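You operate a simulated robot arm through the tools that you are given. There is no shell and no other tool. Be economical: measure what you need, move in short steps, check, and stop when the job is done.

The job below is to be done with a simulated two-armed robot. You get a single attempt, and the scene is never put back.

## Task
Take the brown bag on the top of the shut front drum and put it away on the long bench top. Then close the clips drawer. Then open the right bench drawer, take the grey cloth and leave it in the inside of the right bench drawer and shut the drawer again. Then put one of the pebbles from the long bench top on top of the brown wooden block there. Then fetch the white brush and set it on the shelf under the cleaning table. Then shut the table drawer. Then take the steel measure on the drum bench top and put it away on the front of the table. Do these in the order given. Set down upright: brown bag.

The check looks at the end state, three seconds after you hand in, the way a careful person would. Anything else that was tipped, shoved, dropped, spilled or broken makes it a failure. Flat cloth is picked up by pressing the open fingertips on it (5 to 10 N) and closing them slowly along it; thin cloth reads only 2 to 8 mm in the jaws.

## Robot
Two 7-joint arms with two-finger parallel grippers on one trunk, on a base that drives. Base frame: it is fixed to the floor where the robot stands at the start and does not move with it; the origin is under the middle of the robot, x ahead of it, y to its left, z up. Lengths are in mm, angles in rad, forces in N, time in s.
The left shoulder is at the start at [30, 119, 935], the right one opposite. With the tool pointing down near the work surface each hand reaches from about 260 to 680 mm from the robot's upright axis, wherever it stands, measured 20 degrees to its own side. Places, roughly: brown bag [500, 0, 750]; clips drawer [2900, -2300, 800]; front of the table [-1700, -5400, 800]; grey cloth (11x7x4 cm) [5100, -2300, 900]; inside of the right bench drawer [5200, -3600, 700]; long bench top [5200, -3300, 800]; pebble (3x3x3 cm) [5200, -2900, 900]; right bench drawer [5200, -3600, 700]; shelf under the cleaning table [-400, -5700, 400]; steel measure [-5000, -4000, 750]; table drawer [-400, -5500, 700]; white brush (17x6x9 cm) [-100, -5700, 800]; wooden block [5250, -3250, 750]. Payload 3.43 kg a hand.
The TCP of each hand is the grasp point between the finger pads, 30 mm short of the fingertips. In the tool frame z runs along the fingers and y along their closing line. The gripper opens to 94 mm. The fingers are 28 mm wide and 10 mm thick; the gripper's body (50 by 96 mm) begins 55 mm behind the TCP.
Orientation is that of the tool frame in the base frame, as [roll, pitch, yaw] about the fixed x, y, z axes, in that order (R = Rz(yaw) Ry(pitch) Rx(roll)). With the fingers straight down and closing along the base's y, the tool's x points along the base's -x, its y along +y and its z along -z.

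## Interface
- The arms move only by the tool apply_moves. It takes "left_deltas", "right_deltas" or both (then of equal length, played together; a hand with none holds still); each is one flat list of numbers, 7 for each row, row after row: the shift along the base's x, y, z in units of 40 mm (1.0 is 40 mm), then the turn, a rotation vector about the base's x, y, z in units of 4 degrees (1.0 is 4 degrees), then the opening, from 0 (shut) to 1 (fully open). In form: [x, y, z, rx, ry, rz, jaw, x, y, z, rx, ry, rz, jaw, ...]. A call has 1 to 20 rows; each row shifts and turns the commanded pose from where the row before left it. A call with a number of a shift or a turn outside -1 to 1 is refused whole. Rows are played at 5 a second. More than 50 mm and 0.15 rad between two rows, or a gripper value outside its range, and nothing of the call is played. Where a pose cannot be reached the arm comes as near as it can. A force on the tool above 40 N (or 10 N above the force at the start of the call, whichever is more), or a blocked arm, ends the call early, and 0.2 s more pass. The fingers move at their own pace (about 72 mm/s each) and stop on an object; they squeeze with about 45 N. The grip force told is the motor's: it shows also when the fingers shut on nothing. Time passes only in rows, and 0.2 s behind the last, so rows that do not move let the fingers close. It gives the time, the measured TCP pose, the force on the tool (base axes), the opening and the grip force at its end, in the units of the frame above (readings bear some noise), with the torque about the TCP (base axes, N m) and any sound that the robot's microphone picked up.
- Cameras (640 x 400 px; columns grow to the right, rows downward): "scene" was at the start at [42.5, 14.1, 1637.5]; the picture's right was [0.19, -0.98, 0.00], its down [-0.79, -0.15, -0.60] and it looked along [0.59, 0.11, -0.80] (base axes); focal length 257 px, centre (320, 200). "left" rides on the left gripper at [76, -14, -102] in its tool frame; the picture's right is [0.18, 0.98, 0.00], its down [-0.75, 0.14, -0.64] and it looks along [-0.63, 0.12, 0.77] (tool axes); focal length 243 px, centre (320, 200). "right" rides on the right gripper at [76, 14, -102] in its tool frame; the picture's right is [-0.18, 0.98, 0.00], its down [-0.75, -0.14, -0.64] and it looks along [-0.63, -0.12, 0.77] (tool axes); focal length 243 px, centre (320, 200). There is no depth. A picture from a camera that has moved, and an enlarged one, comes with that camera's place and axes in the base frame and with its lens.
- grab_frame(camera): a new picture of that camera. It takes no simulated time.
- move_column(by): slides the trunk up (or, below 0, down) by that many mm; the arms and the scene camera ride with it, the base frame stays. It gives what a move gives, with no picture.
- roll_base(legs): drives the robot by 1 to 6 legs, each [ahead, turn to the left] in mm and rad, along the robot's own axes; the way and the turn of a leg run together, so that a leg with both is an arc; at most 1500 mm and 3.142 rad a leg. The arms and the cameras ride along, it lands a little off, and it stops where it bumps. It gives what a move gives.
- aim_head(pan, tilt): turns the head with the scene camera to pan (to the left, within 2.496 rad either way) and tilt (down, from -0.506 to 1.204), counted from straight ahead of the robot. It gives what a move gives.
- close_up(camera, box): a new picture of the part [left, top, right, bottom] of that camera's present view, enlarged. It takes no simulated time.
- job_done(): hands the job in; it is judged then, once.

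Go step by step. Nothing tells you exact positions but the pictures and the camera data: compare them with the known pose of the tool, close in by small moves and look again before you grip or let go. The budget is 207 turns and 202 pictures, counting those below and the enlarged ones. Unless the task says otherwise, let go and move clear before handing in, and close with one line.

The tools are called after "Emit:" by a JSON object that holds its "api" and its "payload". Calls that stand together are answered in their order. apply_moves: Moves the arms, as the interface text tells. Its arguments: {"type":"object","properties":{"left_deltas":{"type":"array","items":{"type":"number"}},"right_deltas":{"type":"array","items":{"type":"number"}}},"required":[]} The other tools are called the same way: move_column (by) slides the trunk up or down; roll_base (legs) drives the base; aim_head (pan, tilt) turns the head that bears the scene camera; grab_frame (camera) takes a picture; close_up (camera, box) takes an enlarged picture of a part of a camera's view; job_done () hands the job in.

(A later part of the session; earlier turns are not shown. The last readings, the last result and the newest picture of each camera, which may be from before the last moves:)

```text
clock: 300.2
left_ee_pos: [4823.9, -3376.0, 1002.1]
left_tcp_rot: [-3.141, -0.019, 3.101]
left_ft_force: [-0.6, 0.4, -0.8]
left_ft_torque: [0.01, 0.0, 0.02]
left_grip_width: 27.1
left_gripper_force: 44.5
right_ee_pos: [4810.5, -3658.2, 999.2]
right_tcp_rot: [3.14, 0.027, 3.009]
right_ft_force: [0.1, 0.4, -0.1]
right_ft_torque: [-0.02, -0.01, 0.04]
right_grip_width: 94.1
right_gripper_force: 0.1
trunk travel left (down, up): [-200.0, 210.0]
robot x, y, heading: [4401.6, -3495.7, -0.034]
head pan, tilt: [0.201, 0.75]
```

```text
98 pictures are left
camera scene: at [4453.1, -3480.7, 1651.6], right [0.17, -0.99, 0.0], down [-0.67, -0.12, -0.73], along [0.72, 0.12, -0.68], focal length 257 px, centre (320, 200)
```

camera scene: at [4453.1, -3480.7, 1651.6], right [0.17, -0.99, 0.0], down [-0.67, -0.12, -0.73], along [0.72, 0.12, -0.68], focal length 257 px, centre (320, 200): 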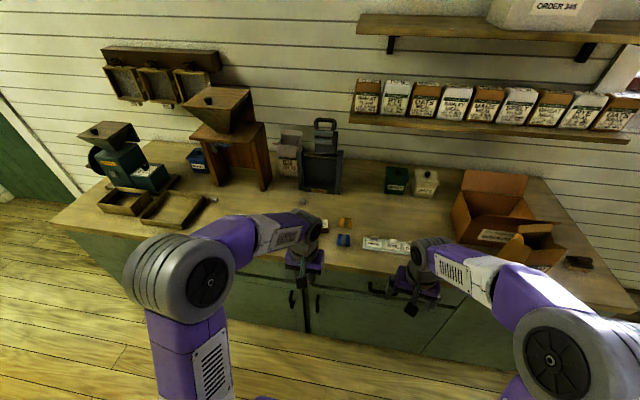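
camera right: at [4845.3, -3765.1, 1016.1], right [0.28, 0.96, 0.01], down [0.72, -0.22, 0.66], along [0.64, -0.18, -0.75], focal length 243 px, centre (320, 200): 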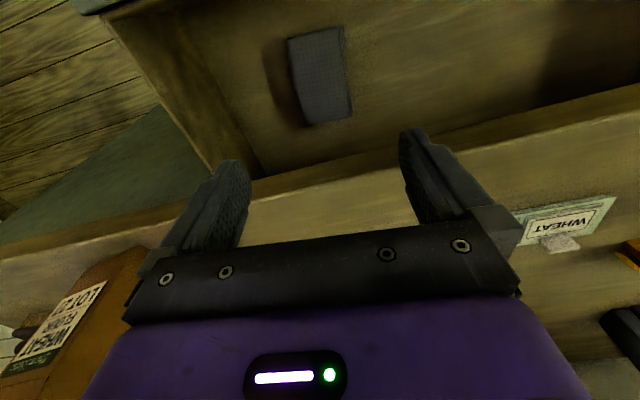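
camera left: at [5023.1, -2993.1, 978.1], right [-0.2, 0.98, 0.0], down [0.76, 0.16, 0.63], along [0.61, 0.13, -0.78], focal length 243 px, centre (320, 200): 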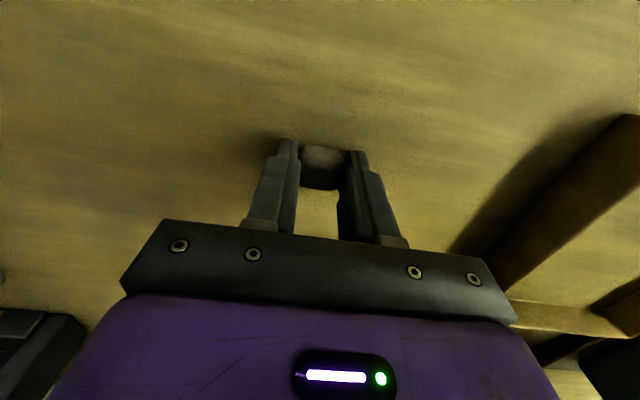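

Emit:
{"api": "roll_base", "payload": {"legs": [[0, 0.034], [180, 0]]}}

Emit:
{"api": "apply_moves", "payload": {"left_deltas": [0.6, 0, -0.2, 0, 0, 0, 0, 0.6, 0, -0.2, 0, 0, 0, 0, 0, 0, 0, 0, 0, 0, 0], "right_deltas": [-0.8, -0.2, 0, 0, 0, 0, 0.5, -0.8, -0.2, 0, 0, 0, 0, 0.5, 0, 0, 0, 0, 0, 0, 0.5]}}

Emit:
{"api": "grab_frame", "payload": {"camera": "left"}}

Emit:
{"api": "close_up", "payload": {"camera": "scene", "box": [260, 190, 380, 280]}}

```text
clock: 302.1
left_ee_pos: [4998.0, -3360.2, 999.3]
left_tcp_rot: [-3.141, -0.023, 3.138]
left_ft_force: [0.6, -0.2, -0.6]
left_ft_torque: [-0.05, 0.04, 0.01]
left_grip_width: 27.1
left_gripper_force: 45.0
right_ee_pos: [4993.1, -3642.3, 998.8]
right_tcp_rot: [3.137, 0.029, 3.046]
right_ft_force: [-0.1, -0.5, -0.1]
right_ft_torque: [-0.04, 0.0, 0.0]
right_grip_width: 94.1
right_gripper_force: 0.1
trunk travel left (down, up): [-200.0, 210.0]
robot x, y, heading: [4578.5, -3495.3, 0.008]
head pan, tilt: [0.201, 0.75]
```

```text
clock: 302.9
left_ee_pos: [5046.8, -3360.3, 984.5]
left_tcp_rot: [-3.14, -0.02, 3.139]
left_ft_force: [0.3, 0.0, 0.1]
left_ft_torque: [-0.01, 0.01, -0.05]
left_grip_width: 27.5
left_gripper_force: 44.9
right_ee_pos: [4927.0, -3657.8, 997.9]
right_tcp_rot: [3.137, 0.03, 3.045]
right_ft_force: [-0.3, 0.3, 0.2]
right_ft_torque: [0.01, -0.03, 0.01]
right_grip_width: 46.7
right_gripper_force: 0.1
trunk travel left (down, up): [-200.0, 210.0]
robot x, y, heading: [4579.4, -3493.0, 0.005]
head pan, tilt: [0.201, 0.75]
```

```text
97 pictures are left
camera left: at [4973.0, -3372.9, 1088.5], right [-0.18, 0.98, 0.0], down [0.77, 0.14, 0.63], along [0.62, 0.11, -0.78], focal length 243 px, centre (320, 200)
```

left: 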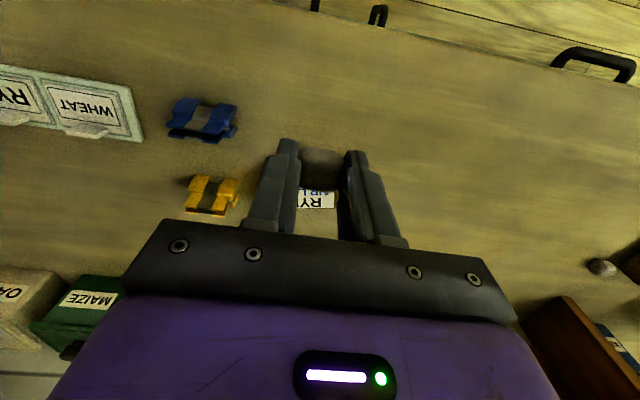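

```text
4.44 times, centred on (320, 235) of scene
camera zoom: at [4630.0, -3477.5, 1651.6], right [0.21, -0.98, 0.0], down [-0.67, -0.14, -0.73], along [0.72, 0.15, -0.68], focal length 1144 px, centre (320, 44)
```

zoom: 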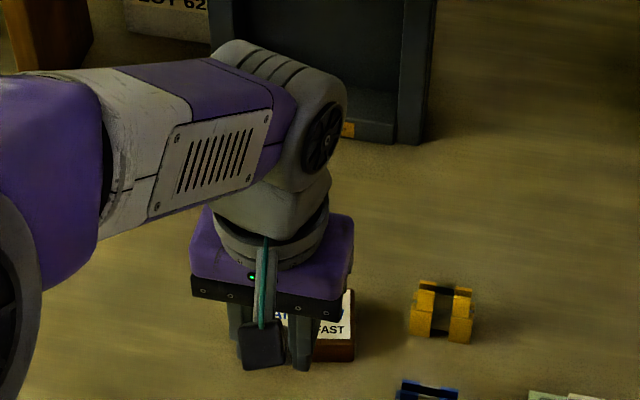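

Emit:
{"api": "apply_moves", "payload": {"left_deltas": [0.75, 0, 0, 0, 0, 0, 0, 0.75, 0, 0, 0, 0, 0, 0, 0, 0, 0, 0, 0, 0, 0]}}

Emit:
{"api": "close_up", "payload": {"camera": "left", "box": [200, 60, 440, 240]}}

```text
clock: 303.7
left_ee_pos: [5106.0, -3361.0, 986.0]
left_tcp_rot: [-3.14, -0.019, 3.138]
left_ft_force: [0.1, 0.2, -1.0]
left_ft_torque: [-0.01, -0.02, 0.01]
left_grip_width: 27.3
left_gripper_force: 45.2
right_ee_pos: [4927.6, -3658.3, 997.4]
right_tcp_rot: [3.137, 0.029, 3.046]
right_ft_force: [0.4, 0.3, 0.0]
right_ft_torque: [-0.02, 0.02, -0.01]
right_grip_width: 47.0
right_gripper_force: 0.1
trunk travel left (down, up): [-200.0, 210.0]
robot x, y, heading: [4577.5, -3493.4, 0.005]
head pan, tilt: [0.201, 0.75]
```

```text
2.22 times, centred on (320, 150) of left
camera zoom: at [5031.9, -3374.8, 1088.9], right [-0.18, 0.98, 0.0], down [0.77, 0.14, 0.63], along [0.62, 0.11, -0.78], focal length 539 px, centre (320, 311)
```

zoom: 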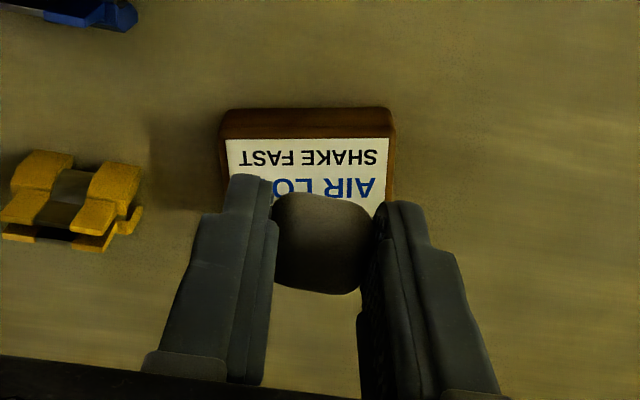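

Emit:
{"api": "apply_moves", "payload": {"left_deltas": [0.87, 0.02, -0.5, 0, 0, 0, 0, 0, 0, -0.6, 0, 0, 0, 0, 0, 0, -0.6, 0, 0, 0, 0, 0, 0, 0, 0, 0, 0, 0]}}

Emit:
{"api": "close_up", "payload": {"camera": "left", "box": [200, 60, 440, 240]}}

Emit:
{"api": "close_up", "payload": {"camera": "scene", "box": [260, 190, 380, 280]}}

```text
clock: 304.7
left_ee_pos: [5141.3, -3359.6, 917.2]
left_tcp_rot: [-3.141, -0.019, 3.138]
left_ft_force: [-0.3, 0.6, -1.0]
left_ft_torque: [0.01, -0.02, 0.03]
left_grip_width: 27.1
left_gripper_force: 44.9
right_ee_pos: [4927.9, -3656.3, 997.5]
right_tcp_rot: [3.139, 0.031, 3.045]
right_ft_force: [0.2, -0.5, -0.2]
right_ft_torque: [0.02, 0.01, -0.04]
right_grip_width: 47.0
right_gripper_force: 0.1
trunk travel left (down, up): [-200.0, 210.0]
robot x, y, heading: [4580.3, -3493.8, 0.011]
head pan, tilt: [0.201, 0.75]
```

```text
2.22 times, centred on (320, 150) of left
camera zoom: at [5067.3, -3372.3, 1020.4], right [-0.18, 0.98, 0.0], down [0.77, 0.14, 0.63], along [0.62, 0.11, -0.78], focal length 539 px, centre (320, 311)
```

zoom: 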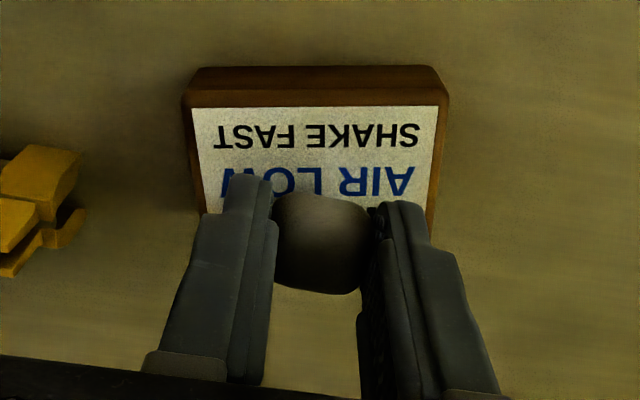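

```text
4.44 times, centred on (320, 235) of scene
camera zoom: at [4629.5, -3477.7, 1651.7], right [0.21, -0.98, 0.0], down [-0.67, -0.14, -0.73], along [0.72, 0.15, -0.68], focal length 1144 px, centre (320, 44)
```

zoom: 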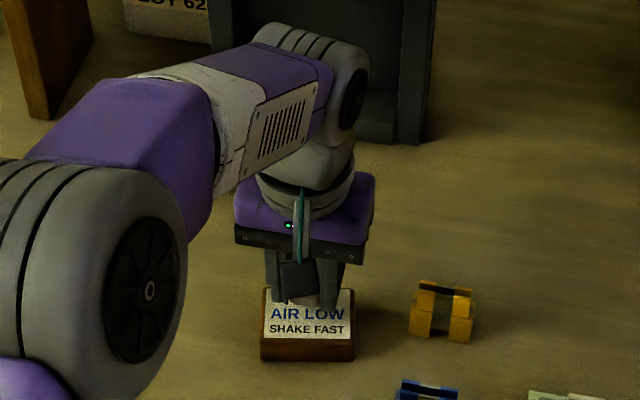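

Emit:
{"api": "apply_moves", "payload": {"left_deltas": [0, 0, -0.2, 0, 0, 0, 0, 0, 0, 0, 0, 0, 0, 0]}}

Emit:
{"api": "apply_moves", "payload": {"left_deltas": [0, 0, -0.1, 0, 0, 0, 0, 0, 0, 0, 0, 0, 0, 0]}}

Emit:
{"api": "apply_moves", "payload": {"left_deltas": [0, 0, -0.1, 0, 0, 0, 0, 0, 0, 0, 0, 0, 0, 0]}}

```text
clock: 305.3
left_ee_pos: [5141.1, -3359.1, 910.0]
left_tcp_rot: [-3.141, -0.018, 3.138]
left_ft_force: [-1.0, -0.7, -0.3]
left_ft_torque: [0.01, -0.02, 0.0]
left_grip_width: 27.4
left_gripper_force: 44.8
right_ee_pos: [4928.3, -3657.8, 997.1]
right_tcp_rot: [3.138, 0.029, 3.046]
right_ft_force: [0.5, -0.8, -0.8]
right_ft_torque: [-0.01, -0.05, -0.01]
right_grip_width: 47.2
right_gripper_force: 0.1
trunk travel left (down, up): [-200.0, 210.0]
robot x, y, heading: [4580.5, -3493.7, 0.001]
head pan, tilt: [0.201, 0.75]
```

```text
clock: 305.9
left_ee_pos: [5140.2, -3360.0, 905.7]
left_tcp_rot: [-3.141, -0.021, 3.139]
left_ft_force: [0.2, -0.4, 1.9]
left_ft_torque: [0.0, -0.02, 0.0]
left_grip_width: 27.2
left_gripper_force: 44.8
right_ee_pos: [4928.6, -3657.7, 997.1]
right_tcp_rot: [3.137, 0.029, 3.046]
right_ft_force: [0.4, -0.2, -1.3]
right_ft_torque: [0.0, -0.01, 0.02]
right_grip_width: 47.1
right_gripper_force: 0.1
trunk travel left (down, up): [-200.0, 210.0]
robot x, y, heading: [4579.4, -3493.9, 0.004]
head pan, tilt: [0.201, 0.75]
```

```text
clock: 306.5
left_ee_pos: [5140.7, -3360.4, 904.7]
left_tcp_rot: [-3.139, -0.009, 3.138]
left_ft_force: [1.4, 0.5, 25.0]
left_ft_torque: [0.2, -0.2, -0.01]
left_grip_width: 27.1
left_gripper_force: 45.1
right_ee_pos: [4926.6, -3656.3, 998.8]
right_tcp_rot: [3.138, 0.03, 3.046]
right_ft_force: [1.1, -0.3, 0.9]
right_ft_torque: [-0.03, -0.03, 0.01]
right_grip_width: 46.6
right_gripper_force: 0.1
trunk travel left (down, up): [-200.0, 210.0]
robot x, y, heading: [4578.3, -3493.4, 0.006]
head pan, tilt: [0.201, 0.75]
```

Pebble rests on the block. Easing the load and opening gently.

Emit:
{"api": "apply_moves", "payload": {"left_deltas": [0, 0, 0.08, 0, 0, 0, 0, 0, 0, 0, 0, 0, 0, 0, 0, 0, 0, 0, 0, 0, 0.45, 0, 0, 0, 0, 0, 0, 0.5, 0, 0, 0, 0, 0, 0, 0.5, 0, 0, 0.3, 0, 0, 0, 0.5, 0, 0, 0.6, 0, 0, 0, 0.5, 0, 0, 0.8, 0, 0, 0, 0.5, 0, 0, 0.8, 0, 0, 0, 0.5]}}

Emit:
{"api": "close_up", "payload": {"camera": "left", "box": [200, 60, 440, 240]}}

```text
clock: 308.5
left_ee_pos: [5141.0, -3361.9, 1003.2]
left_tcp_rot: [-3.141, -0.02, 3.138]
left_ft_force: [0.2, -0.2, 0.5]
left_ft_torque: [0.05, 0.0, -0.04]
left_grip_width: 46.8
left_gripper_force: 0.1
right_ee_pos: [4928.3, -3657.6, 998.4]
right_tcp_rot: [3.137, 0.03, 3.048]
right_ft_force: [0.1, 0.5, -0.5]
right_ft_torque: [-0.02, 0.0, 0.02]
right_grip_width: 46.8
right_gripper_force: 0.0
trunk travel left (down, up): [-200.0, 210.0]
robot x, y, heading: [4579.2, -3496.7, 0.006]
head pan, tilt: [0.201, 0.75]
```

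```text
2.22 times, centred on (320, 150) of left
camera zoom: at [5067.6, -3374.2, 1106.5], right [-0.18, 0.98, 0.0], down [0.77, 0.14, 0.63], along [0.62, 0.11, -0.78], focal length 539 px, centre (320, 311)
```

zoom: 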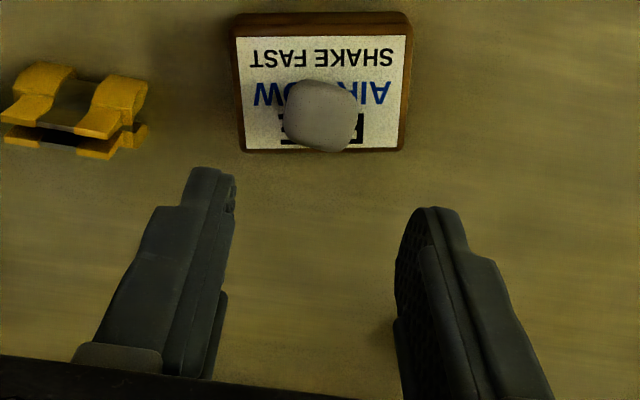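

Pebble sits on the block. Next is the white brush; retracting and driving west through the same corridor.

Emit:
{"api": "apply_moves", "payload": {"left_deltas": [-0.9, 0.1, 0, 0, 0, 0, 0.5, -0.9, 0.1, 0, 0, 0, 0, 0.5, -0.9, 0.1, 0, 0, 0, 0, 0.5, -0.9, 0.1, 0, 0, 0, 0, 0.5, -0.9, 0.1, 0, 0, 0, 0, 0.5]}}

Emit:
{"api": "roll_base", "payload": {"legs": [[-300, 0], [0, -2.72], [745, 0], [0, -0.476], [1300, 0]]}}

Emit:
{"api": "aim_head", "payload": {"pan": 0.0, "tilt": 0.4}}

Emit:
{"api": "grab_frame", "payload": {"camera": "scene"}}

```text
clock: 309.7
left_ee_pos: [4960.8, -3340.2, 1004.5]
left_tcp_rot: [-3.139, -0.017, 3.138]
left_ft_force: [-0.9, 0.5, -0.2]
left_ft_torque: [-0.03, 0.0, -0.05]
left_grip_width: 47.1
left_gripper_force: 0.1
right_ee_pos: [4926.9, -3656.0, 998.8]
right_tcp_rot: [3.141, 0.029, 3.046]
right_ft_force: [-1.5, -0.6, -0.1]
right_ft_torque: [-0.01, 0.01, 0.0]
right_grip_width: 46.8
right_gripper_force: 0.0
trunk travel left (down, up): [-200.0, 210.0]
robot x, y, heading: [4580.4, -3491.8, 0.011]
head pan, tilt: [0.201, 0.75]
```

```text
clock: 329.2
left_ee_pos: [1932.1, -3918.5, 1003.8]
left_tcp_rot: [-3.14, -0.019, -0.047]
left_ft_force: [-0.7, 0.4, 0.4]
left_ft_torque: [0.01, -0.01, -0.02]
left_grip_width: 47.0
left_gripper_force: 0.1
right_ee_pos: [1979.2, -3602.5, 998.4]
right_tcp_rot: [3.138, 0.028, -0.137]
right_ft_force: [0.5, 0.2, -0.7]
right_ft_torque: [0.03, 0.01, 0.02]
right_grip_width: 47.0
right_gripper_force: 0.1
trunk travel left (down, up): [-200.0, 210.0]
robot x, y, heading: [2321.8, -3779.1, 3.105]
head pan, tilt: [0.201, 0.75]
```

```text
clock: 330.0
left_ee_pos: [1932.5, -3919.7, 1002.9]
left_tcp_rot: [-3.14, -0.018, -0.046]
left_ft_force: [0.7, -0.4, -0.3]
left_ft_torque: [-0.01, 0.0, 0.0]
left_grip_width: 47.2
left_gripper_force: 0.0
right_ee_pos: [1978.7, -3601.4, 997.4]
right_tcp_rot: [3.14, 0.03, -0.14]
right_ft_force: [-0.9, -0.2, -0.3]
right_ft_torque: [-0.02, -0.01, -0.01]
right_grip_width: 46.9
right_gripper_force: 0.1
trunk travel left (down, up): [-200.0, 210.0]
robot x, y, heading: [2319.9, -3780.1, 3.099]
head pan, tilt: [0.0, 0.4]
```

```text
91 pictures are left
camera scene: at [2258.5, -3777.7, 1682.7], right [0.04, 1.0, 0.0], down [0.39, -0.01, -0.92], along [-0.92, 0.03, -0.39], focal length 257 px, centre (320, 200)
```

scene: 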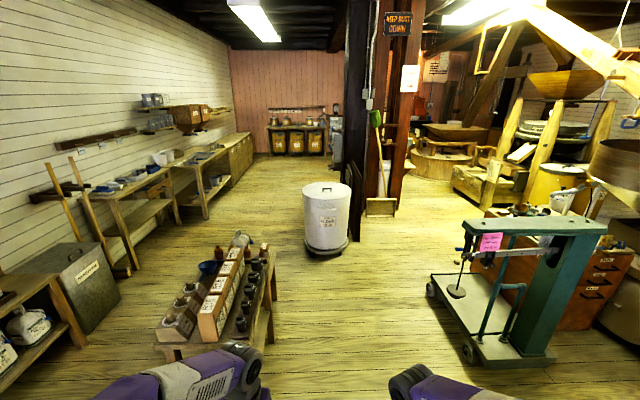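

Emit:
{"api": "roll_base", "payload": {"legs": [[0, -0.13], [1250, 0]]}}

Emit:
{"api": "aim_head", "payload": {"pan": 0.55, "tilt": 0.5}}

Emit:
{"api": "grab_frame", "payload": {"camera": "scene"}}

```text
clock: 336.8
left_ee_pos: [703.2, -3673.8, 1002.8]
left_tcp_rot: [-3.139, -0.02, -0.163]
left_ft_force: [-0.5, 0.5, 0.6]
left_ft_torque: [0.01, 0.0, -0.01]
left_grip_width: 46.8
left_gripper_force: 0.0
right_ee_pos: [787.5, -3365.9, 997.4]
right_tcp_rot: [3.138, 0.028, -0.256]
right_ft_force: [0.5, 0.8, -0.6]
right_ft_torque: [-0.02, 0.01, 0.01]
right_grip_width: 46.9
right_gripper_force: 0.1
trunk travel left (down, up): [-200.0, 210.0]
robot x, y, heading: [1106.8, -3576.2, 2.99]
head pan, tilt: [0.0, 0.4]
```

```text
clock: 337.8
left_ee_pos: [704.1, -3673.5, 1003.2]
left_tcp_rot: [-3.139, -0.021, -0.164]
left_ft_force: [0.1, 0.2, 1.0]
left_ft_torque: [0.03, 0.0, 0.03]
left_grip_width: 46.8
left_gripper_force: 0.0
right_ee_pos: [786.9, -3365.3, 996.7]
right_tcp_rot: [3.139, 0.031, -0.256]
right_ft_force: [0.7, 0.4, -0.1]
right_ft_torque: [-0.02, 0.01, -0.01]
right_grip_width: 46.9
right_gripper_force: 0.1
trunk travel left (down, up): [-200.0, 210.0]
robot x, y, heading: [1101.9, -3582.5, 2.991]
head pan, tilt: [0.55, 0.499]
```

```text
90 pictures are left
camera scene: at [1051.6, -3621.3, 1673.6], right [-0.38, 0.92, 0.0], down [0.44, 0.18, -0.88], along [-0.81, -0.34, -0.48], focal length 257 px, centre (320, 200)
```

scene: 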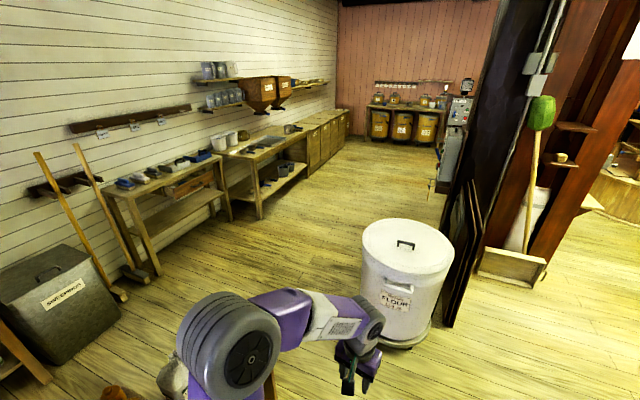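

Emit:
{"api": "aim_head", "payload": {"pan": 1.1, "tilt": 0.8}}

Emit:
{"api": "grab_frame", "payload": {"camera": "scene"}}

```text
clock: 338.8
left_ee_pos: [703.2, -3673.9, 1003.4]
left_tcp_rot: [-3.141, -0.019, -0.164]
left_ft_force: [-0.1, -0.4, -0.3]
left_ft_torque: [0.01, 0.01, -0.01]
left_grip_width: 47.2
left_gripper_force: 0.0
right_ee_pos: [786.9, -3367.8, 997.8]
right_tcp_rot: [3.138, 0.029, -0.257]
right_ft_force: [0.0, 1.2, -0.5]
right_ft_torque: [0.0, 0.02, 0.0]
right_grip_width: 47.1
right_gripper_force: 0.1
trunk travel left (down, up): [-200.0, 210.0]
robot x, y, heading: [1104.1, -3583.8, 2.991]
head pan, tilt: [1.1, 0.799]
```

```text
89 pictures are left
camera scene: at [1088.3, -3651.6, 1647.7], right [-0.81, 0.59, 0.0], down [0.42, 0.58, -0.7], along [-0.41, -0.56, -0.72], focal length 257 px, centre (320, 200)
```

scene: 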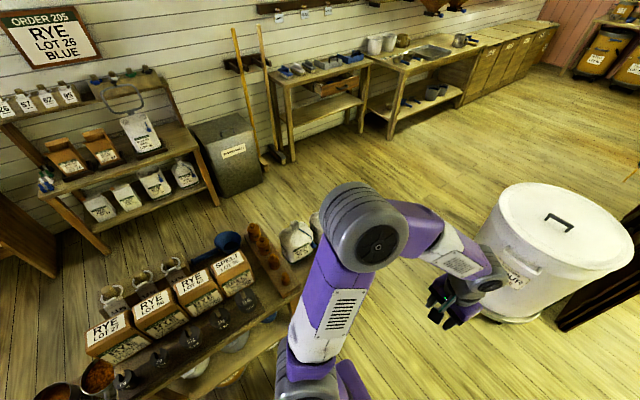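

Emit:
{"api": "roll_base", "payload": {"legs": [[0, 0.12], [700, 0], [0, 1.08], [900, 0]]}}

Emit:
{"api": "aim_head", "payload": {"pan": 0.3, "tilt": 0.5}}

Emit:
{"api": "grab_frame", "payload": {"camera": "scene"}}

```text
clock: 350.1
left_ee_pos: [-105.3, -4727.0, 1002.5]
left_tcp_rot: [-3.14, -0.02, 1.019]
left_ft_force: [0.7, 0.2, 0.4]
left_ft_torque: [0.05, 0.02, 0.01]
left_grip_width: 47.1
left_gripper_force: 0.0
right_ee_pos: [-359.6, -4534.2, 997.6]
right_tcp_rot: [3.138, 0.027, 0.926]
right_ft_force: [1.4, 0.7, -0.4]
right_ft_torque: [0.01, 0.01, 0.0]
right_grip_width: 47.0
right_gripper_force: 0.1
trunk travel left (down, up): [-200.0, 210.0]
robot x, y, heading: [-36.4, -4321.2, -2.113]
head pan, tilt: [1.1, 0.799]
```

```text
clock: 351.3
left_ee_pos: [-105.1, -4726.8, 1003.0]
left_tcp_rot: [-3.14, -0.019, 1.018]
left_ft_force: [0.4, 0.1, 0.4]
left_ft_torque: [0.02, 0.0, 0.0]
left_grip_width: 47.2
left_gripper_force: 0.1
right_ee_pos: [-360.0, -4533.5, 997.2]
right_tcp_rot: [3.138, 0.028, 0.928]
right_ft_force: [0.4, -0.5, 0.1]
right_ft_torque: [0.02, 0.01, 0.01]
right_grip_width: 47.1
right_gripper_force: 0.1
trunk travel left (down, up): [-200.0, 210.0]
robot x, y, heading: [-37.8, -4320.2, -2.112]
head pan, tilt: [0.3, 0.499]
```

```text
88 pictures are left
camera scene: at [-45.2, -4382.4, 1673.6], right [-0.97, 0.24, 0.0], down [0.11, 0.47, -0.88], along [-0.21, -0.85, -0.48], focal length 257 px, centre (320, 200)
```

scene: 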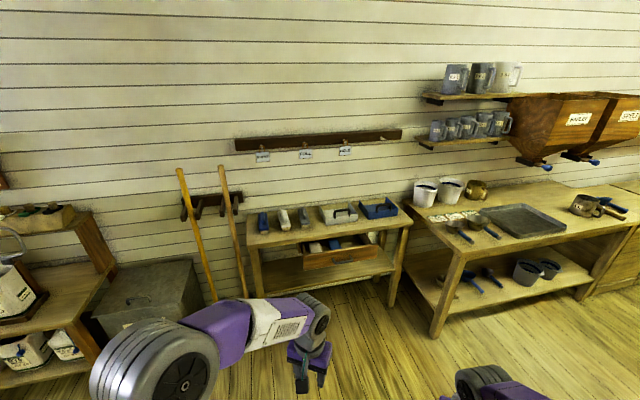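

Emit:
{"api": "close_up", "payload": {"camera": "scene", "box": [220, 180, 420, 310]}}

```text
3.08 times, centred on (320, 245) of scene
camera zoom: at [-45.2, -4382.4, 1673.6], right [-0.97, 0.24, 0.0], down [0.11, 0.47, -0.88], along [-0.21, -0.85, -0.48], focal length 792 px, centre (320, 62)
```

zoom: 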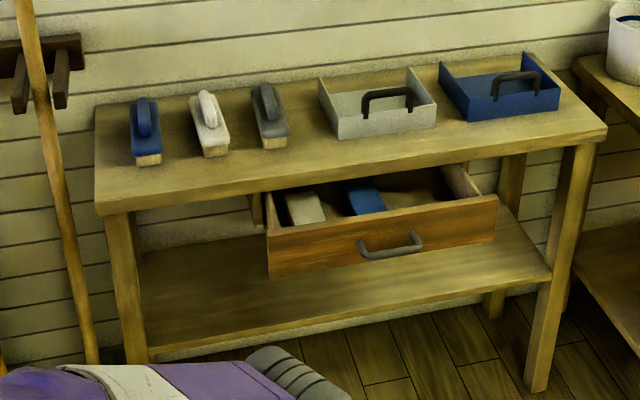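

White brush stands at about (-142, -5690) with its axis along y; table front edge y≈-5490; drawer protrudes over x -206..-634. I'll drive in front and tilt the left hand 45° forward for grasp and shelf placement.

Emit:
{"api": "roll_base", "payload": {"legs": [[0, 0.245], [680, 0], [0, 0.3]]}}

Emit:
{"api": "apply_moves", "payload": {"left_deltas": [0, 0, 0, -0.95, 0, 0, 1, 0, 0, 0, -0.95, 0, 0, 1, 0, 0, 0, -0.95, 0, 0, 1, 0, 0, 0, -0.95, 0, 0, 1, 0, 0, 0, -0.95, 0, 0, 1, 0, 0, 0, -0.95, 0, 0, 1, 0, 0, 0, -0.95, 0, 0, 1, 0, 0, 0, -0.95, 0, 0, 1, 0, 0, 0, -0.95, 0, 0, 1, 0, 0, 0, -0.95, 0, 0, 1, 0, 0, 0, -0.95, 0, 0, 1, 0, 0, 0, -0.95, 0, 0, 1]}}

Emit:
{"api": "aim_head", "payload": {"pan": 0.1, "tilt": 0.75}}

Emit:
{"api": "grab_frame", "payload": {"camera": "scene"}}

Emit:
{"api": "grab_frame", "payload": {"camera": "left"}}

```text
clock: 356.8
left_ee_pos: [-85.4, -5345.6, 1003.5]
left_tcp_rot: [-3.139, -0.02, 1.554]
left_ft_force: [0.0, 0.6, -0.3]
left_ft_torque: [0.02, 0.0, -0.02]
left_grip_width: 46.7
left_gripper_force: 0.1
right_ee_pos: [-402.2, -5309.2, 998.1]
right_tcp_rot: [3.14, 0.029, 1.46]
right_ft_force: [0.6, -0.6, -0.1]
right_ft_torque: [0.01, 0.02, 0.0]
right_grip_width: 46.9
right_gripper_force: 0.2
trunk travel left (down, up): [-200.0, 210.0]
robot x, y, heading: [-233.7, -4961.6, -1.58]
head pan, tilt: [0.3, 0.499]
```

```text
clock: 359.4
left_ee_pos: [-88.0, -5370.4, 1011.1]
left_tcp_rot: [3.127, 0.775, 1.549]
left_ft_force: [-0.5, -0.6, -0.4]
left_ft_torque: [0.02, -0.02, -0.02]
left_grip_width: 94.0
left_gripper_force: 0.0
left hand out of reach, approached as far as the arm can: row 11, 12
right_ee_pos: [-402.4, -5309.0, 997.5]
right_tcp_rot: [3.139, 0.03, 1.46]
right_ft_force: [-0.1, -0.4, 0.2]
right_ft_torque: [0.02, -0.01, -0.02]
right_grip_width: 47.0
right_gripper_force: 0.1
trunk travel left (down, up): [-200.0, 210.0]
robot x, y, heading: [-236.2, -4960.3, -1.579]
head pan, tilt: [0.3, 0.499]
```

```text
clock: 360.1
left_ee_pos: [-88.4, -5370.9, 1011.2]
left_tcp_rot: [3.126, 0.774, 1.546]
left_ft_force: [0.1, -0.3, 0.6]
left_ft_torque: [0.01, -0.02, 0.0]
left_grip_width: 94.0
left_gripper_force: 0.1
right_ee_pos: [-402.6, -5308.9, 997.8]
right_tcp_rot: [3.139, 0.029, 1.462]
right_ft_force: [-0.5, -0.2, 0.3]
right_ft_torque: [0.05, 0.04, 0.02]
right_grip_width: 46.8
right_gripper_force: 0.1
trunk travel left (down, up): [-200.0, 210.0]
robot x, y, heading: [-233.0, -4960.1, -1.58]
head pan, tilt: [0.099, 0.75]
```

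```text
86 pictures are left
camera scene: at [-228.0, -5014.5, 1651.7], right [-1.0, -0.09, 0.0], down [-0.06, 0.68, -0.73], along [0.07, -0.73, -0.68], focal length 257 px, centre (320, 200)
```

scene: 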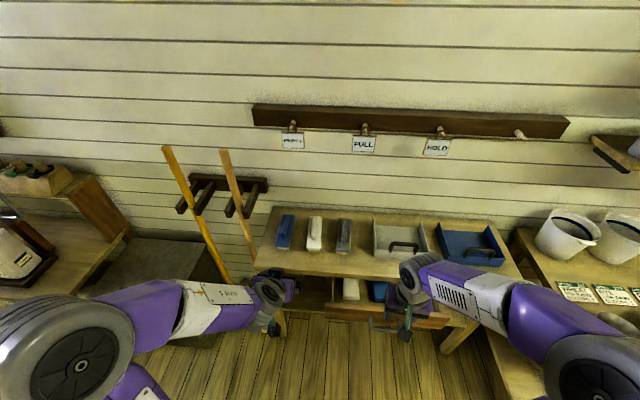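

```text
85 pictures are left
camera left: at [-101.0, -5243.7, 1030.6], right [0.99, 0.12, -0.12], down [0.13, -0.09, 0.99], along [0.11, -0.99, -0.1], focal length 243 px, centre (320, 200)
```

left: 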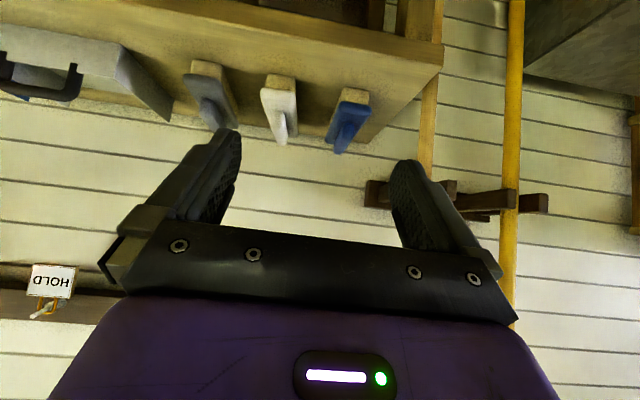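

Emit:
{"api": "close_up", "payload": {"camera": "scene", "box": [250, 200, 380, 320]}}

Emit:
{"api": "close_up", "payload": {"camera": "left", "box": [160, 30, 400, 180]}}

```text
3.33 times, centred on (315, 260) of scene
camera zoom: at [-228.0, -5014.5, 1651.7], right [-1.0, -0.09, 0.0], down [-0.06, 0.68, -0.73], along [0.07, -0.73, -0.68], focal length 858 px, centre (337, 0)
```

zoom: 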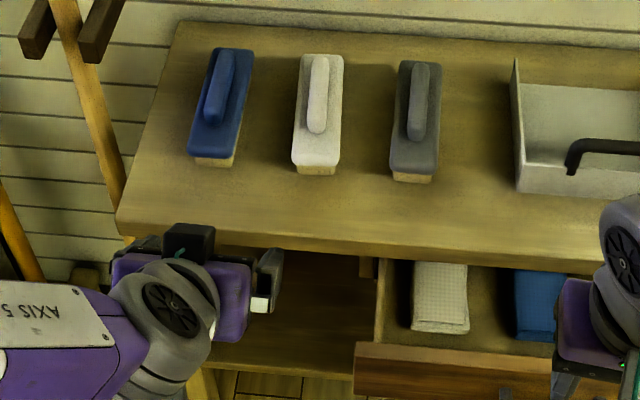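

```text
2.67 times, centred on (280, 105) of left
camera zoom: at [-101.0, -5243.7, 1030.6], right [0.99, 0.12, -0.12], down [0.13, -0.09, 0.99], along [0.11, -0.99, -0.1], focal length 647 px, centre (427, 453)
```

zoom: 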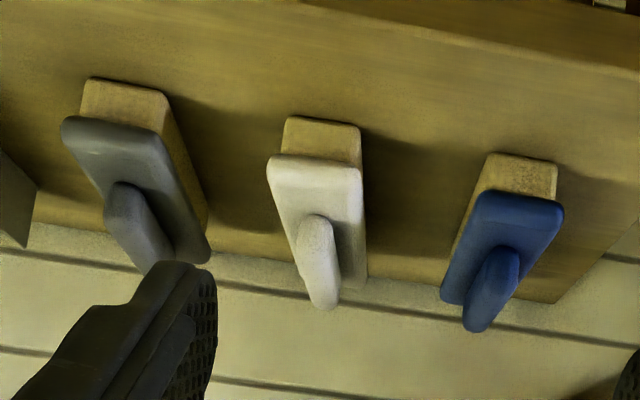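

Emit:
{"api": "roll_base", "payload": {"legs": [[120, 0]]}}

Emit:
{"api": "apply_moves", "payload": {"left_deltas": [-0.4, -0.6, -0.65, 0, 0, 0.33, 1, -0.4, -0.6, -0.65, 0, 0, 0.33, 1, -0.35, -0.6, -0.65, 0, 0, 0.33, 1, -0.25, -0.6, -0.65, 0, 0, 0.33, 1, 0, 0, 0, 0, 0, 0, 1, 0, 0, 0, 0, 0, 0, 1]}}

Emit:
{"api": "grab_frame", "payload": {"camera": "left"}}

Emit:
{"api": "close_up", "payload": {"camera": "scene", "box": [250, 200, 380, 320]}}

```text
clock: 361.4
left_ee_pos: [-90.8, -5495.6, 1010.7]
left_tcp_rot: [3.126, 0.774, 1.547]
left_ft_force: [0.2, -0.2, -0.2]
left_ft_torque: [0.0, -0.03, 0.02]
left_grip_width: 93.7
left_gripper_force: 0.0
right_ee_pos: [-404.0, -5432.2, 997.2]
right_tcp_rot: [3.139, 0.028, 1.46]
right_ft_force: [1.2, -0.6, 0.6]
right_ft_torque: [-0.03, -0.01, 0.0]
right_grip_width: 46.9
right_gripper_force: 0.1
trunk travel left (down, up): [-200.0, 210.0]
robot x, y, heading: [-233.1, -5084.9, -1.584]
head pan, tilt: [0.099, 0.75]
```

```text
clock: 362.8
left_ee_pos: [-145.6, -5589.3, 908.3]
left_tcp_rot: [3.128, 0.775, 1.638]
left_ft_force: [0.1, -0.1, 0.5]
left_ft_torque: [-0.01, -0.01, -0.02]
left_grip_width: 94.1
left_gripper_force: 0.1
right_ee_pos: [-404.0, -5431.5, 997.6]
right_tcp_rot: [3.138, 0.032, 1.459]
right_ft_force: [-0.3, 0.0, 0.2]
right_ft_torque: [0.01, -0.01, -0.02]
right_grip_width: 47.1
right_gripper_force: 0.1
trunk travel left (down, up): [-200.0, 210.0]
robot x, y, heading: [-236.8, -5081.5, -1.578]
head pan, tilt: [0.099, 0.75]
```

```text
82 pictures are left
camera left: at [-169.8, -5463.7, 927.1], right [0.97, 0.21, -0.12], down [0.14, -0.08, 0.99], along [0.2, -0.97, -0.1], focal length 243 px, centre (320, 200)
```

left: 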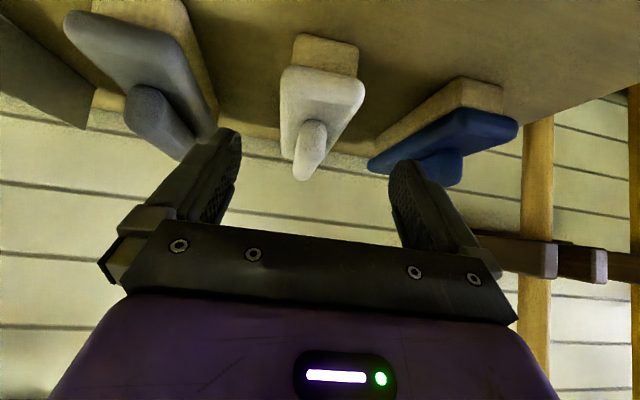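

```text
3.33 times, centred on (315, 260) of scene
camera zoom: at [-229.1, -5137.3, 1651.6], right [-1.0, -0.09, 0.0], down [-0.06, 0.68, -0.73], along [0.07, -0.73, -0.68], focal length 858 px, centre (337, 0)
```

zoom: 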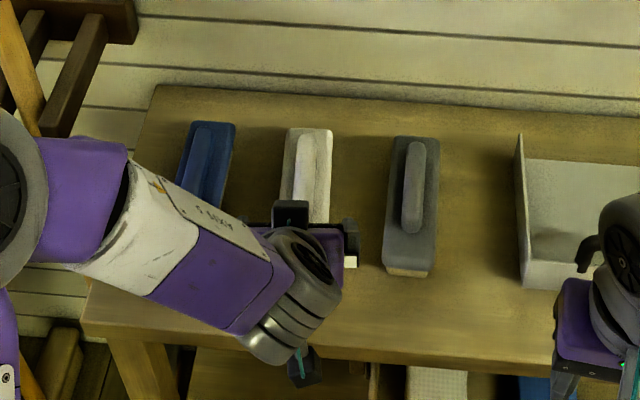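

Emit:
{"api": "apply_moves", "payload": {"left_deltas": [0, -0.49, -0.55, 0, 0, 0, 1, 0, -0.49, -0.55, 0, 0, 0, 1, 0, -0.49, -0.52, 0, 0, 0, 1, 0, 0, 0, 0, 0, 0, 1]}}

Emit:
{"api": "grab_frame", "payload": {"camera": "left"}}

Emit:
{"api": "close_up", "payload": {"camera": "scene", "box": [250, 200, 380, 320]}}

```text
clock: 363.8
left_ee_pos: [-146.9, -5647.5, 842.1]
left_tcp_rot: [3.127, 0.777, 1.636]
left_ft_force: [0.5, 0.3, -0.3]
left_ft_torque: [0.0, 0.0, 0.02]
left_grip_width: 94.0
left_gripper_force: 0.1
right_ee_pos: [-404.0, -5431.9, 997.3]
right_tcp_rot: [3.138, 0.03, 1.458]
right_ft_force: [0.9, 0.0, 0.4]
right_ft_torque: [0.0, -0.02, -0.01]
right_grip_width: 46.7
right_gripper_force: 0.1
trunk travel left (down, up): [-200.0, 210.0]
robot x, y, heading: [-239.3, -5083.0, -1.583]
head pan, tilt: [0.099, 0.75]
```

```text
80 pictures are left
camera left: at [-170.6, -5522.4, 862.0], right [0.97, 0.21, -0.12], down [0.14, -0.08, 0.99], along [0.2, -0.98, -0.1], focal length 243 px, centre (320, 200)
```

left: 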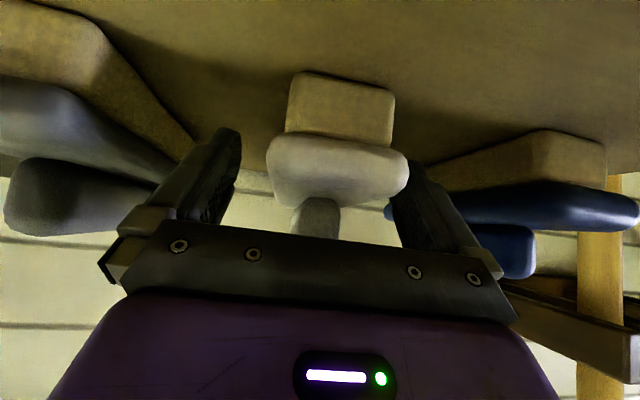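

```text
3.33 times, centred on (315, 260) of scene
camera zoom: at [-229.2, -5136.3, 1651.7], right [-1.0, -0.09, 0.0], down [-0.06, 0.68, -0.73], along [0.07, -0.73, -0.68], focal length 858 px, centre (337, 0)
```

zoom: 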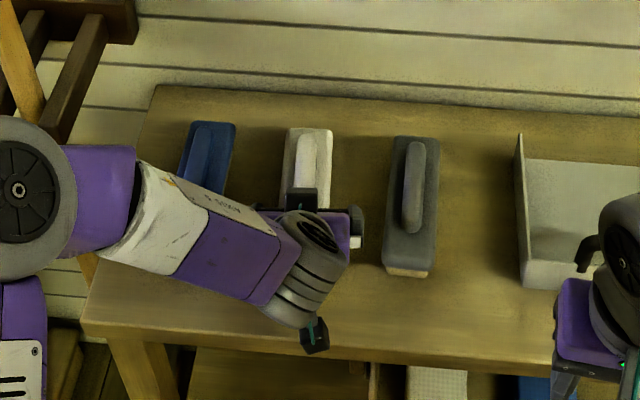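

Emit:
{"api": "apply_moves", "payload": {"left_deltas": [0.03, 0, 0, 0, 0, 0, 0.7, 0, 0, 0, 0, 0, 0, 0.4, 0, 0, 0, 0, 0, 0, 0, 0, 0, 0, 0, 0, 0, 0, 0, 0, 0, 0, 0, 0, 0]}}

Emit:
{"api": "apply_moves", "payload": {"left_deltas": [0, 0, 0.3, 0, 0, 0, 0, 0, 0, 0.6, 0, 0, 0, 0, 0, 0, 0.8, 0, 0, 0, 0, 0, 0, 0, 0, 0, 0, 0]}}

Emit:
{"api": "grab_frame", "payload": {"camera": "left"}}

Emit:
{"api": "close_up", "payload": {"camera": "scene", "box": [250, 200, 380, 320]}}

```text
clock: 365.0
left_ee_pos: [-145.1, -5648.5, 844.0]
left_tcp_rot: [3.13, 0.775, 1.637]
left_ft_force: [0.3, -0.5, 1.7]
left_ft_torque: [-0.07, 0.1, -0.02]
left_grip_width: 59.3
left_gripper_force: 45.1
right_ee_pos: [-403.7, -5431.0, 998.7]
right_tcp_rot: [3.138, 0.03, 1.459]
right_ft_force: [0.2, -0.6, 0.4]
right_ft_torque: [0.0, 0.01, -0.01]
right_grip_width: 46.9
right_gripper_force: 0.1
trunk travel left (down, up): [-200.0, 210.0]
robot x, y, heading: [-237.6, -5084.1, -1.578]
head pan, tilt: [0.099, 0.75]
```

```text
clock: 366.0
left_ee_pos: [-145.5, -5649.2, 912.2]
left_tcp_rot: [3.128, 0.775, 1.639]
left_ft_force: [-0.1, 0.0, -1.1]
left_ft_torque: [0.1, 0.0, -0.01]
left_grip_width: 59.8
left_gripper_force: 45.0
right_ee_pos: [-404.6, -5431.2, 997.5]
right_tcp_rot: [3.139, 0.028, 1.459]
right_ft_force: [0.4, -1.1, -0.3]
right_ft_torque: [0.02, -0.01, 0.01]
right_grip_width: 46.9
right_gripper_force: 0.1
trunk travel left (down, up): [-200.0, 210.0]
robot x, y, heading: [-240.6, -5086.5, -1.579]
head pan, tilt: [0.099, 0.75]
```

```text
78 pictures are left
camera left: at [-169.3, -5522.4, 931.0], right [0.97, 0.21, -0.12], down [0.14, -0.08, 0.99], along [0.2, -0.98, -0.11], focal length 243 px, centre (320, 200)
```

left: 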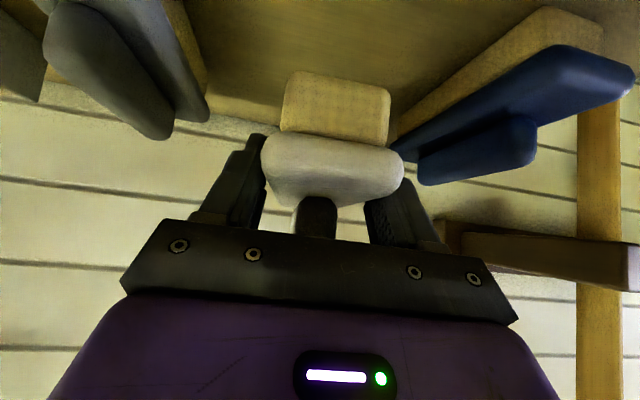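

```text
3.33 times, centred on (315, 260) of scene
camera zoom: at [-229.1, -5137.5, 1651.6], right [-1.0, -0.09, 0.0], down [-0.06, 0.68, -0.73], along [0.07, -0.73, -0.68], focal length 858 px, centre (337, 0)
```

zoom: 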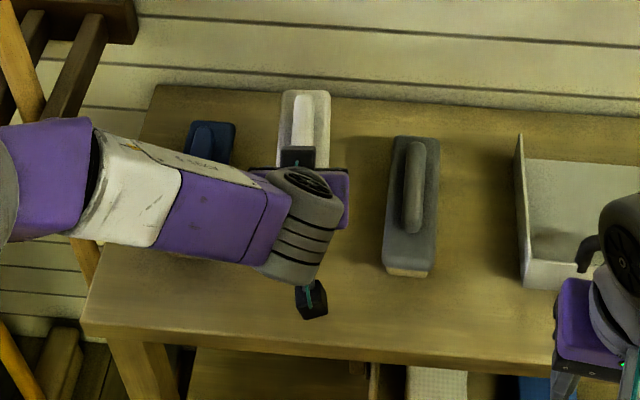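

Brush is held. Backing out from the table before going low for the shelf.

Emit:
{"api": "roll_base", "payload": {"legs": [[-370, 0]]}}

Emit:
{"api": "move_column", "payload": {"by": -200}}

Emit:
{"api": "aim_head", "payload": {"pan": 0.2, "tilt": 0.65}}

Emit:
{"api": "grab_frame", "payload": {"camera": "scene"}}

```text
clock: 368.4
left_ee_pos: [-141.2, -5278.8, 911.9]
left_tcp_rot: [3.128, 0.775, 1.64]
left_ft_force: [0.7, 0.4, -1.8]
left_ft_torque: [0.05, 0.01, 0.0]
left_grip_width: 59.8
left_gripper_force: 45.2
right_ee_pos: [-398.9, -5064.4, 998.0]
right_tcp_rot: [3.137, 0.029, 1.461]
right_ft_force: [0.1, -0.3, 0.8]
right_ft_torque: [0.0, 0.0, 0.03]
right_grip_width: 47.1
right_gripper_force: 0.0
trunk travel left (down, up): [-200.0, 210.0]
robot x, y, heading: [-232.6, -4715.7, -1.578]
head pan, tilt: [0.099, 0.75]
```

```text
clock: 370.5
left_ee_pos: [-142.3, -5281.5, 712.7]
left_tcp_rot: [3.128, 0.774, 1.641]
left_ft_force: [-0.3, 0.1, -1.6]
left_ft_torque: [0.06, 0.01, 0.02]
left_grip_width: 59.7
left_gripper_force: 45.1
right_ee_pos: [-400.7, -5064.4, 798.3]
right_tcp_rot: [3.138, 0.029, 1.463]
right_ft_force: [-0.8, -1.3, 0.0]
right_ft_torque: [-0.02, 0.01, 0.03]
right_grip_width: 47.1
right_gripper_force: 0.0
trunk travel left (down, up): [0.0, 410.0]
robot x, y, heading: [-233.7, -4719.2, -1.575]
head pan, tilt: [0.099, 0.75]
```

```text
clock: 371.2
left_ee_pos: [-141.3, -5281.1, 712.3]
left_tcp_rot: [3.126, 0.775, 1.64]
left_ft_force: [0.4, 0.7, -1.6]
left_ft_torque: [0.09, 0.01, -0.03]
left_grip_width: 59.6
left_gripper_force: 45.1
right_ee_pos: [-400.7, -5064.3, 797.2]
right_tcp_rot: [3.137, 0.03, 1.462]
right_ft_force: [0.8, 0.4, 0.5]
right_ft_torque: [0.01, 0.0, -0.01]
right_grip_width: 46.9
right_gripper_force: 0.0
trunk travel left (down, up): [0.0, 410.0]
robot x, y, heading: [-233.2, -4716.7, -1.578]
head pan, tilt: [0.201, 0.649]
```

```text
76 pictures are left
camera scene: at [-217.3, -4772.6, 1460.2], right [-0.98, -0.19, 0.0], down [-0.12, 0.59, -0.8], along [0.15, -0.78, -0.6], focal length 257 px, centre (320, 200)
```

scene: 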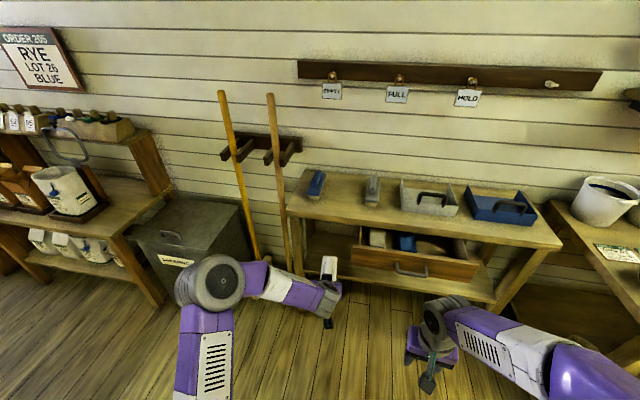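

Emit:
{"api": "apply_moves", "payload": {"left_deltas": [0.1, 0, -0.9, 0, 0, 0, 0, 0.1, 0, -0.9, 0, 0, 0, 0, 0.1, 0, -0.9, 0, 0, 0, 0, 0.2, 0, -0.9, 0, 0, 0, 0, 0.2, 0, -0.9, 0, 0, 0, 0, 0, 0, 0, 0, 0, 0, 0]}}

Emit:
{"api": "grab_frame", "payload": {"camera": "left"}}

Emit:
{"api": "close_up", "payload": {"camera": "scene", "box": [270, 170, 500, 330]}}

```text
clock: 372.6
left_ee_pos: [-114.8, -5280.2, 533.4]
left_tcp_rot: [3.127, 0.775, 1.64]
left_ft_force: [-0.2, -0.2, -2.2]
left_ft_torque: [0.05, -0.04, 0.01]
left_grip_width: 59.5
left_gripper_force: 44.7
right_ee_pos: [-400.9, -5064.3, 797.2]
right_tcp_rot: [3.139, 0.029, 1.461]
right_ft_force: [-0.2, -0.1, 0.3]
right_ft_torque: [0.01, -0.04, 0.02]
right_grip_width: 47.0
right_gripper_force: 0.0
trunk travel left (down, up): [0.0, 410.0]
robot x, y, heading: [-236.2, -4713.0, -1.573]
head pan, tilt: [0.201, 0.649]
```

```text
75 pictures are left
camera left: at [-137.0, -5155.5, 552.4], right [0.97, 0.21, -0.12], down [0.14, -0.08, 0.99], along [0.2, -0.97, -0.1], focal length 243 px, centre (320, 200)
```

left: 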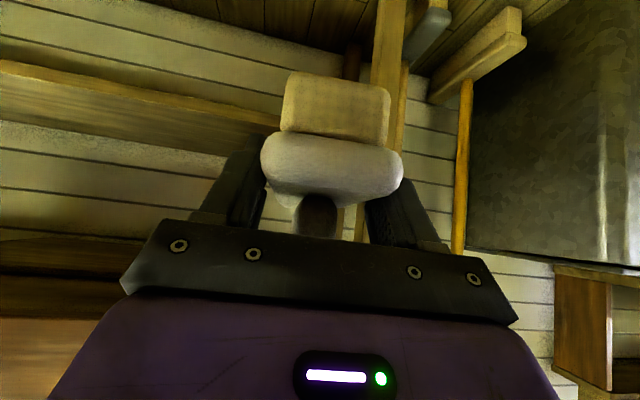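

```text
2.50 times, centred on (385, 250) of scene
camera zoom: at [-217.3, -4772.6, 1460.2], right [-0.98, -0.19, 0.0], down [-0.12, 0.59, -0.8], along [0.15, -0.78, -0.6], focal length 643 px, centre (158, 75)
```

zoom: 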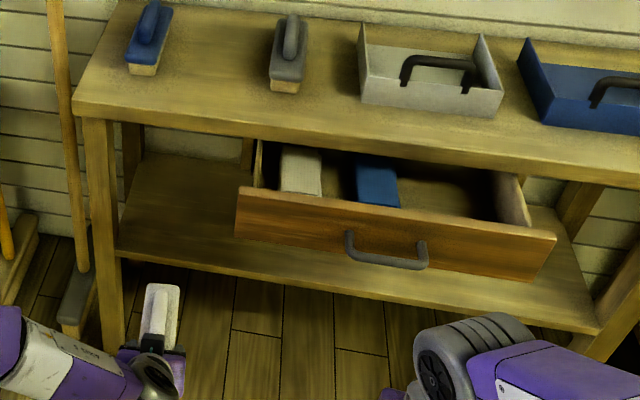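

Shelf top at z≈390 with front edge y≈-5565. I'll lower to an approach height, raise the right hand away from the drawer, and drive in.

Emit:
{"api": "apply_moves", "payload": {"left_deltas": [0.1, 0, -0.6, 0, 0, 0, 0, 0.1, 0, -0.6, 0, 0, 0, 0, 0, 0, -0.3, 0, 0, 0, 0, 0, 0, 0, 0, 0, 0, 0], "right_deltas": [0, 0.3, 0.9, 0, 0, 0, 0.5, 0, 0.3, 0.9, 0, 0, 0, 0.5, 0, 0.3, 0.9, 0, 0, 0, 0.5, 0, 0.3, 0.9, 0, 0, 0, 0.5]}}

Emit:
{"api": "roll_base", "payload": {"legs": [[230, 0]]}}

Emit:
{"api": "grab_frame", "payload": {"camera": "left"}}

Emit:
{"api": "grab_frame", "payload": {"camera": "scene"}}

```text
clock: 373.6
left_ee_pos: [-105.4, -5279.2, 472.4]
left_tcp_rot: [3.128, 0.774, 1.641]
left_ft_force: [0.0, 0.5, -1.8]
left_ft_torque: [0.09, -0.01, -0.01]
left_grip_width: 59.3
left_gripper_force: 45.5
right_ee_pos: [-402.6, -5016.1, 942.7]
right_tcp_rot: [3.14, 0.028, 1.464]
right_ft_force: [-0.8, 0.7, 0.9]
right_ft_torque: [-0.02, 0.0, 0.01]
right_grip_width: 47.0
right_gripper_force: 0.0
trunk travel left (down, up): [0.0, 410.0]
robot x, y, heading: [-232.1, -4715.8, -1.578]
head pan, tilt: [0.201, 0.649]
```

```text
clock: 375.3
left_ee_pos: [-103.3, -5511.6, 472.7]
left_tcp_rot: [3.126, 0.776, 1.643]
left_ft_force: [0.5, -1.2, -1.2]
left_ft_torque: [0.07, 0.03, 0.03]
left_grip_width: 59.8
left_gripper_force: 45.5
right_ee_pos: [-401.6, -5250.2, 941.3]
right_tcp_rot: [3.139, 0.027, 1.468]
right_ft_force: [-0.3, 0.5, 0.0]
right_ft_torque: [0.0, 0.0, 0.03]
right_grip_width: 46.8
right_gripper_force: 0.1
trunk travel left (down, up): [0.0, 410.0]
robot x, y, heading: [-234.5, -4948.9, -1.574]
head pan, tilt: [0.201, 0.649]
```

```text
73 pictures are left
camera left: at [-127.5, -5386.3, 491.7], right [0.97, 0.21, -0.12], down [0.14, -0.08, 0.99], along [0.2, -0.97, -0.11], focal length 243 px, centre (320, 200)
```

left: 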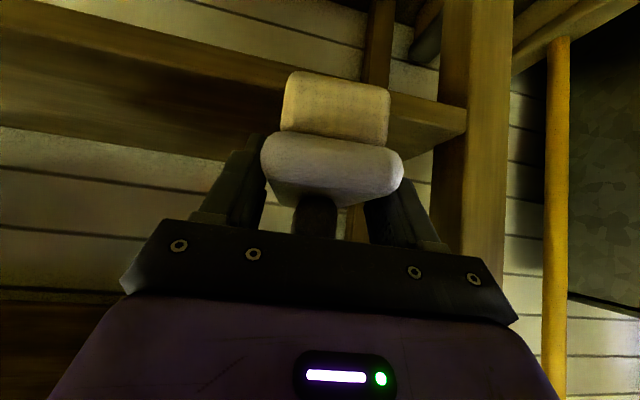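

```text
72 pictures are left
camera scene: at [-217.7, -5004.8, 1460.2], right [-0.98, -0.2, 0.0], down [-0.12, 0.59, -0.8], along [0.16, -0.78, -0.6], focal length 257 px, centre (320, 200)
```

scene: 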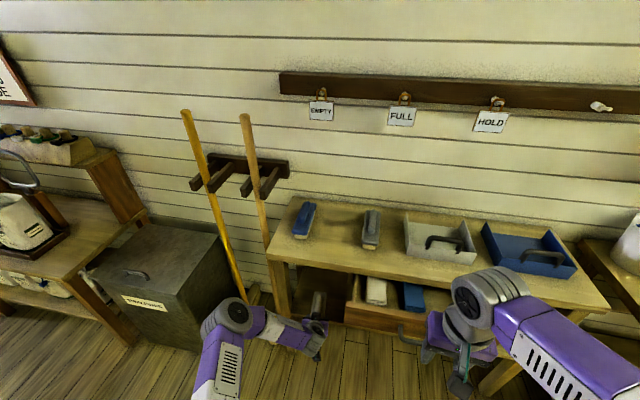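

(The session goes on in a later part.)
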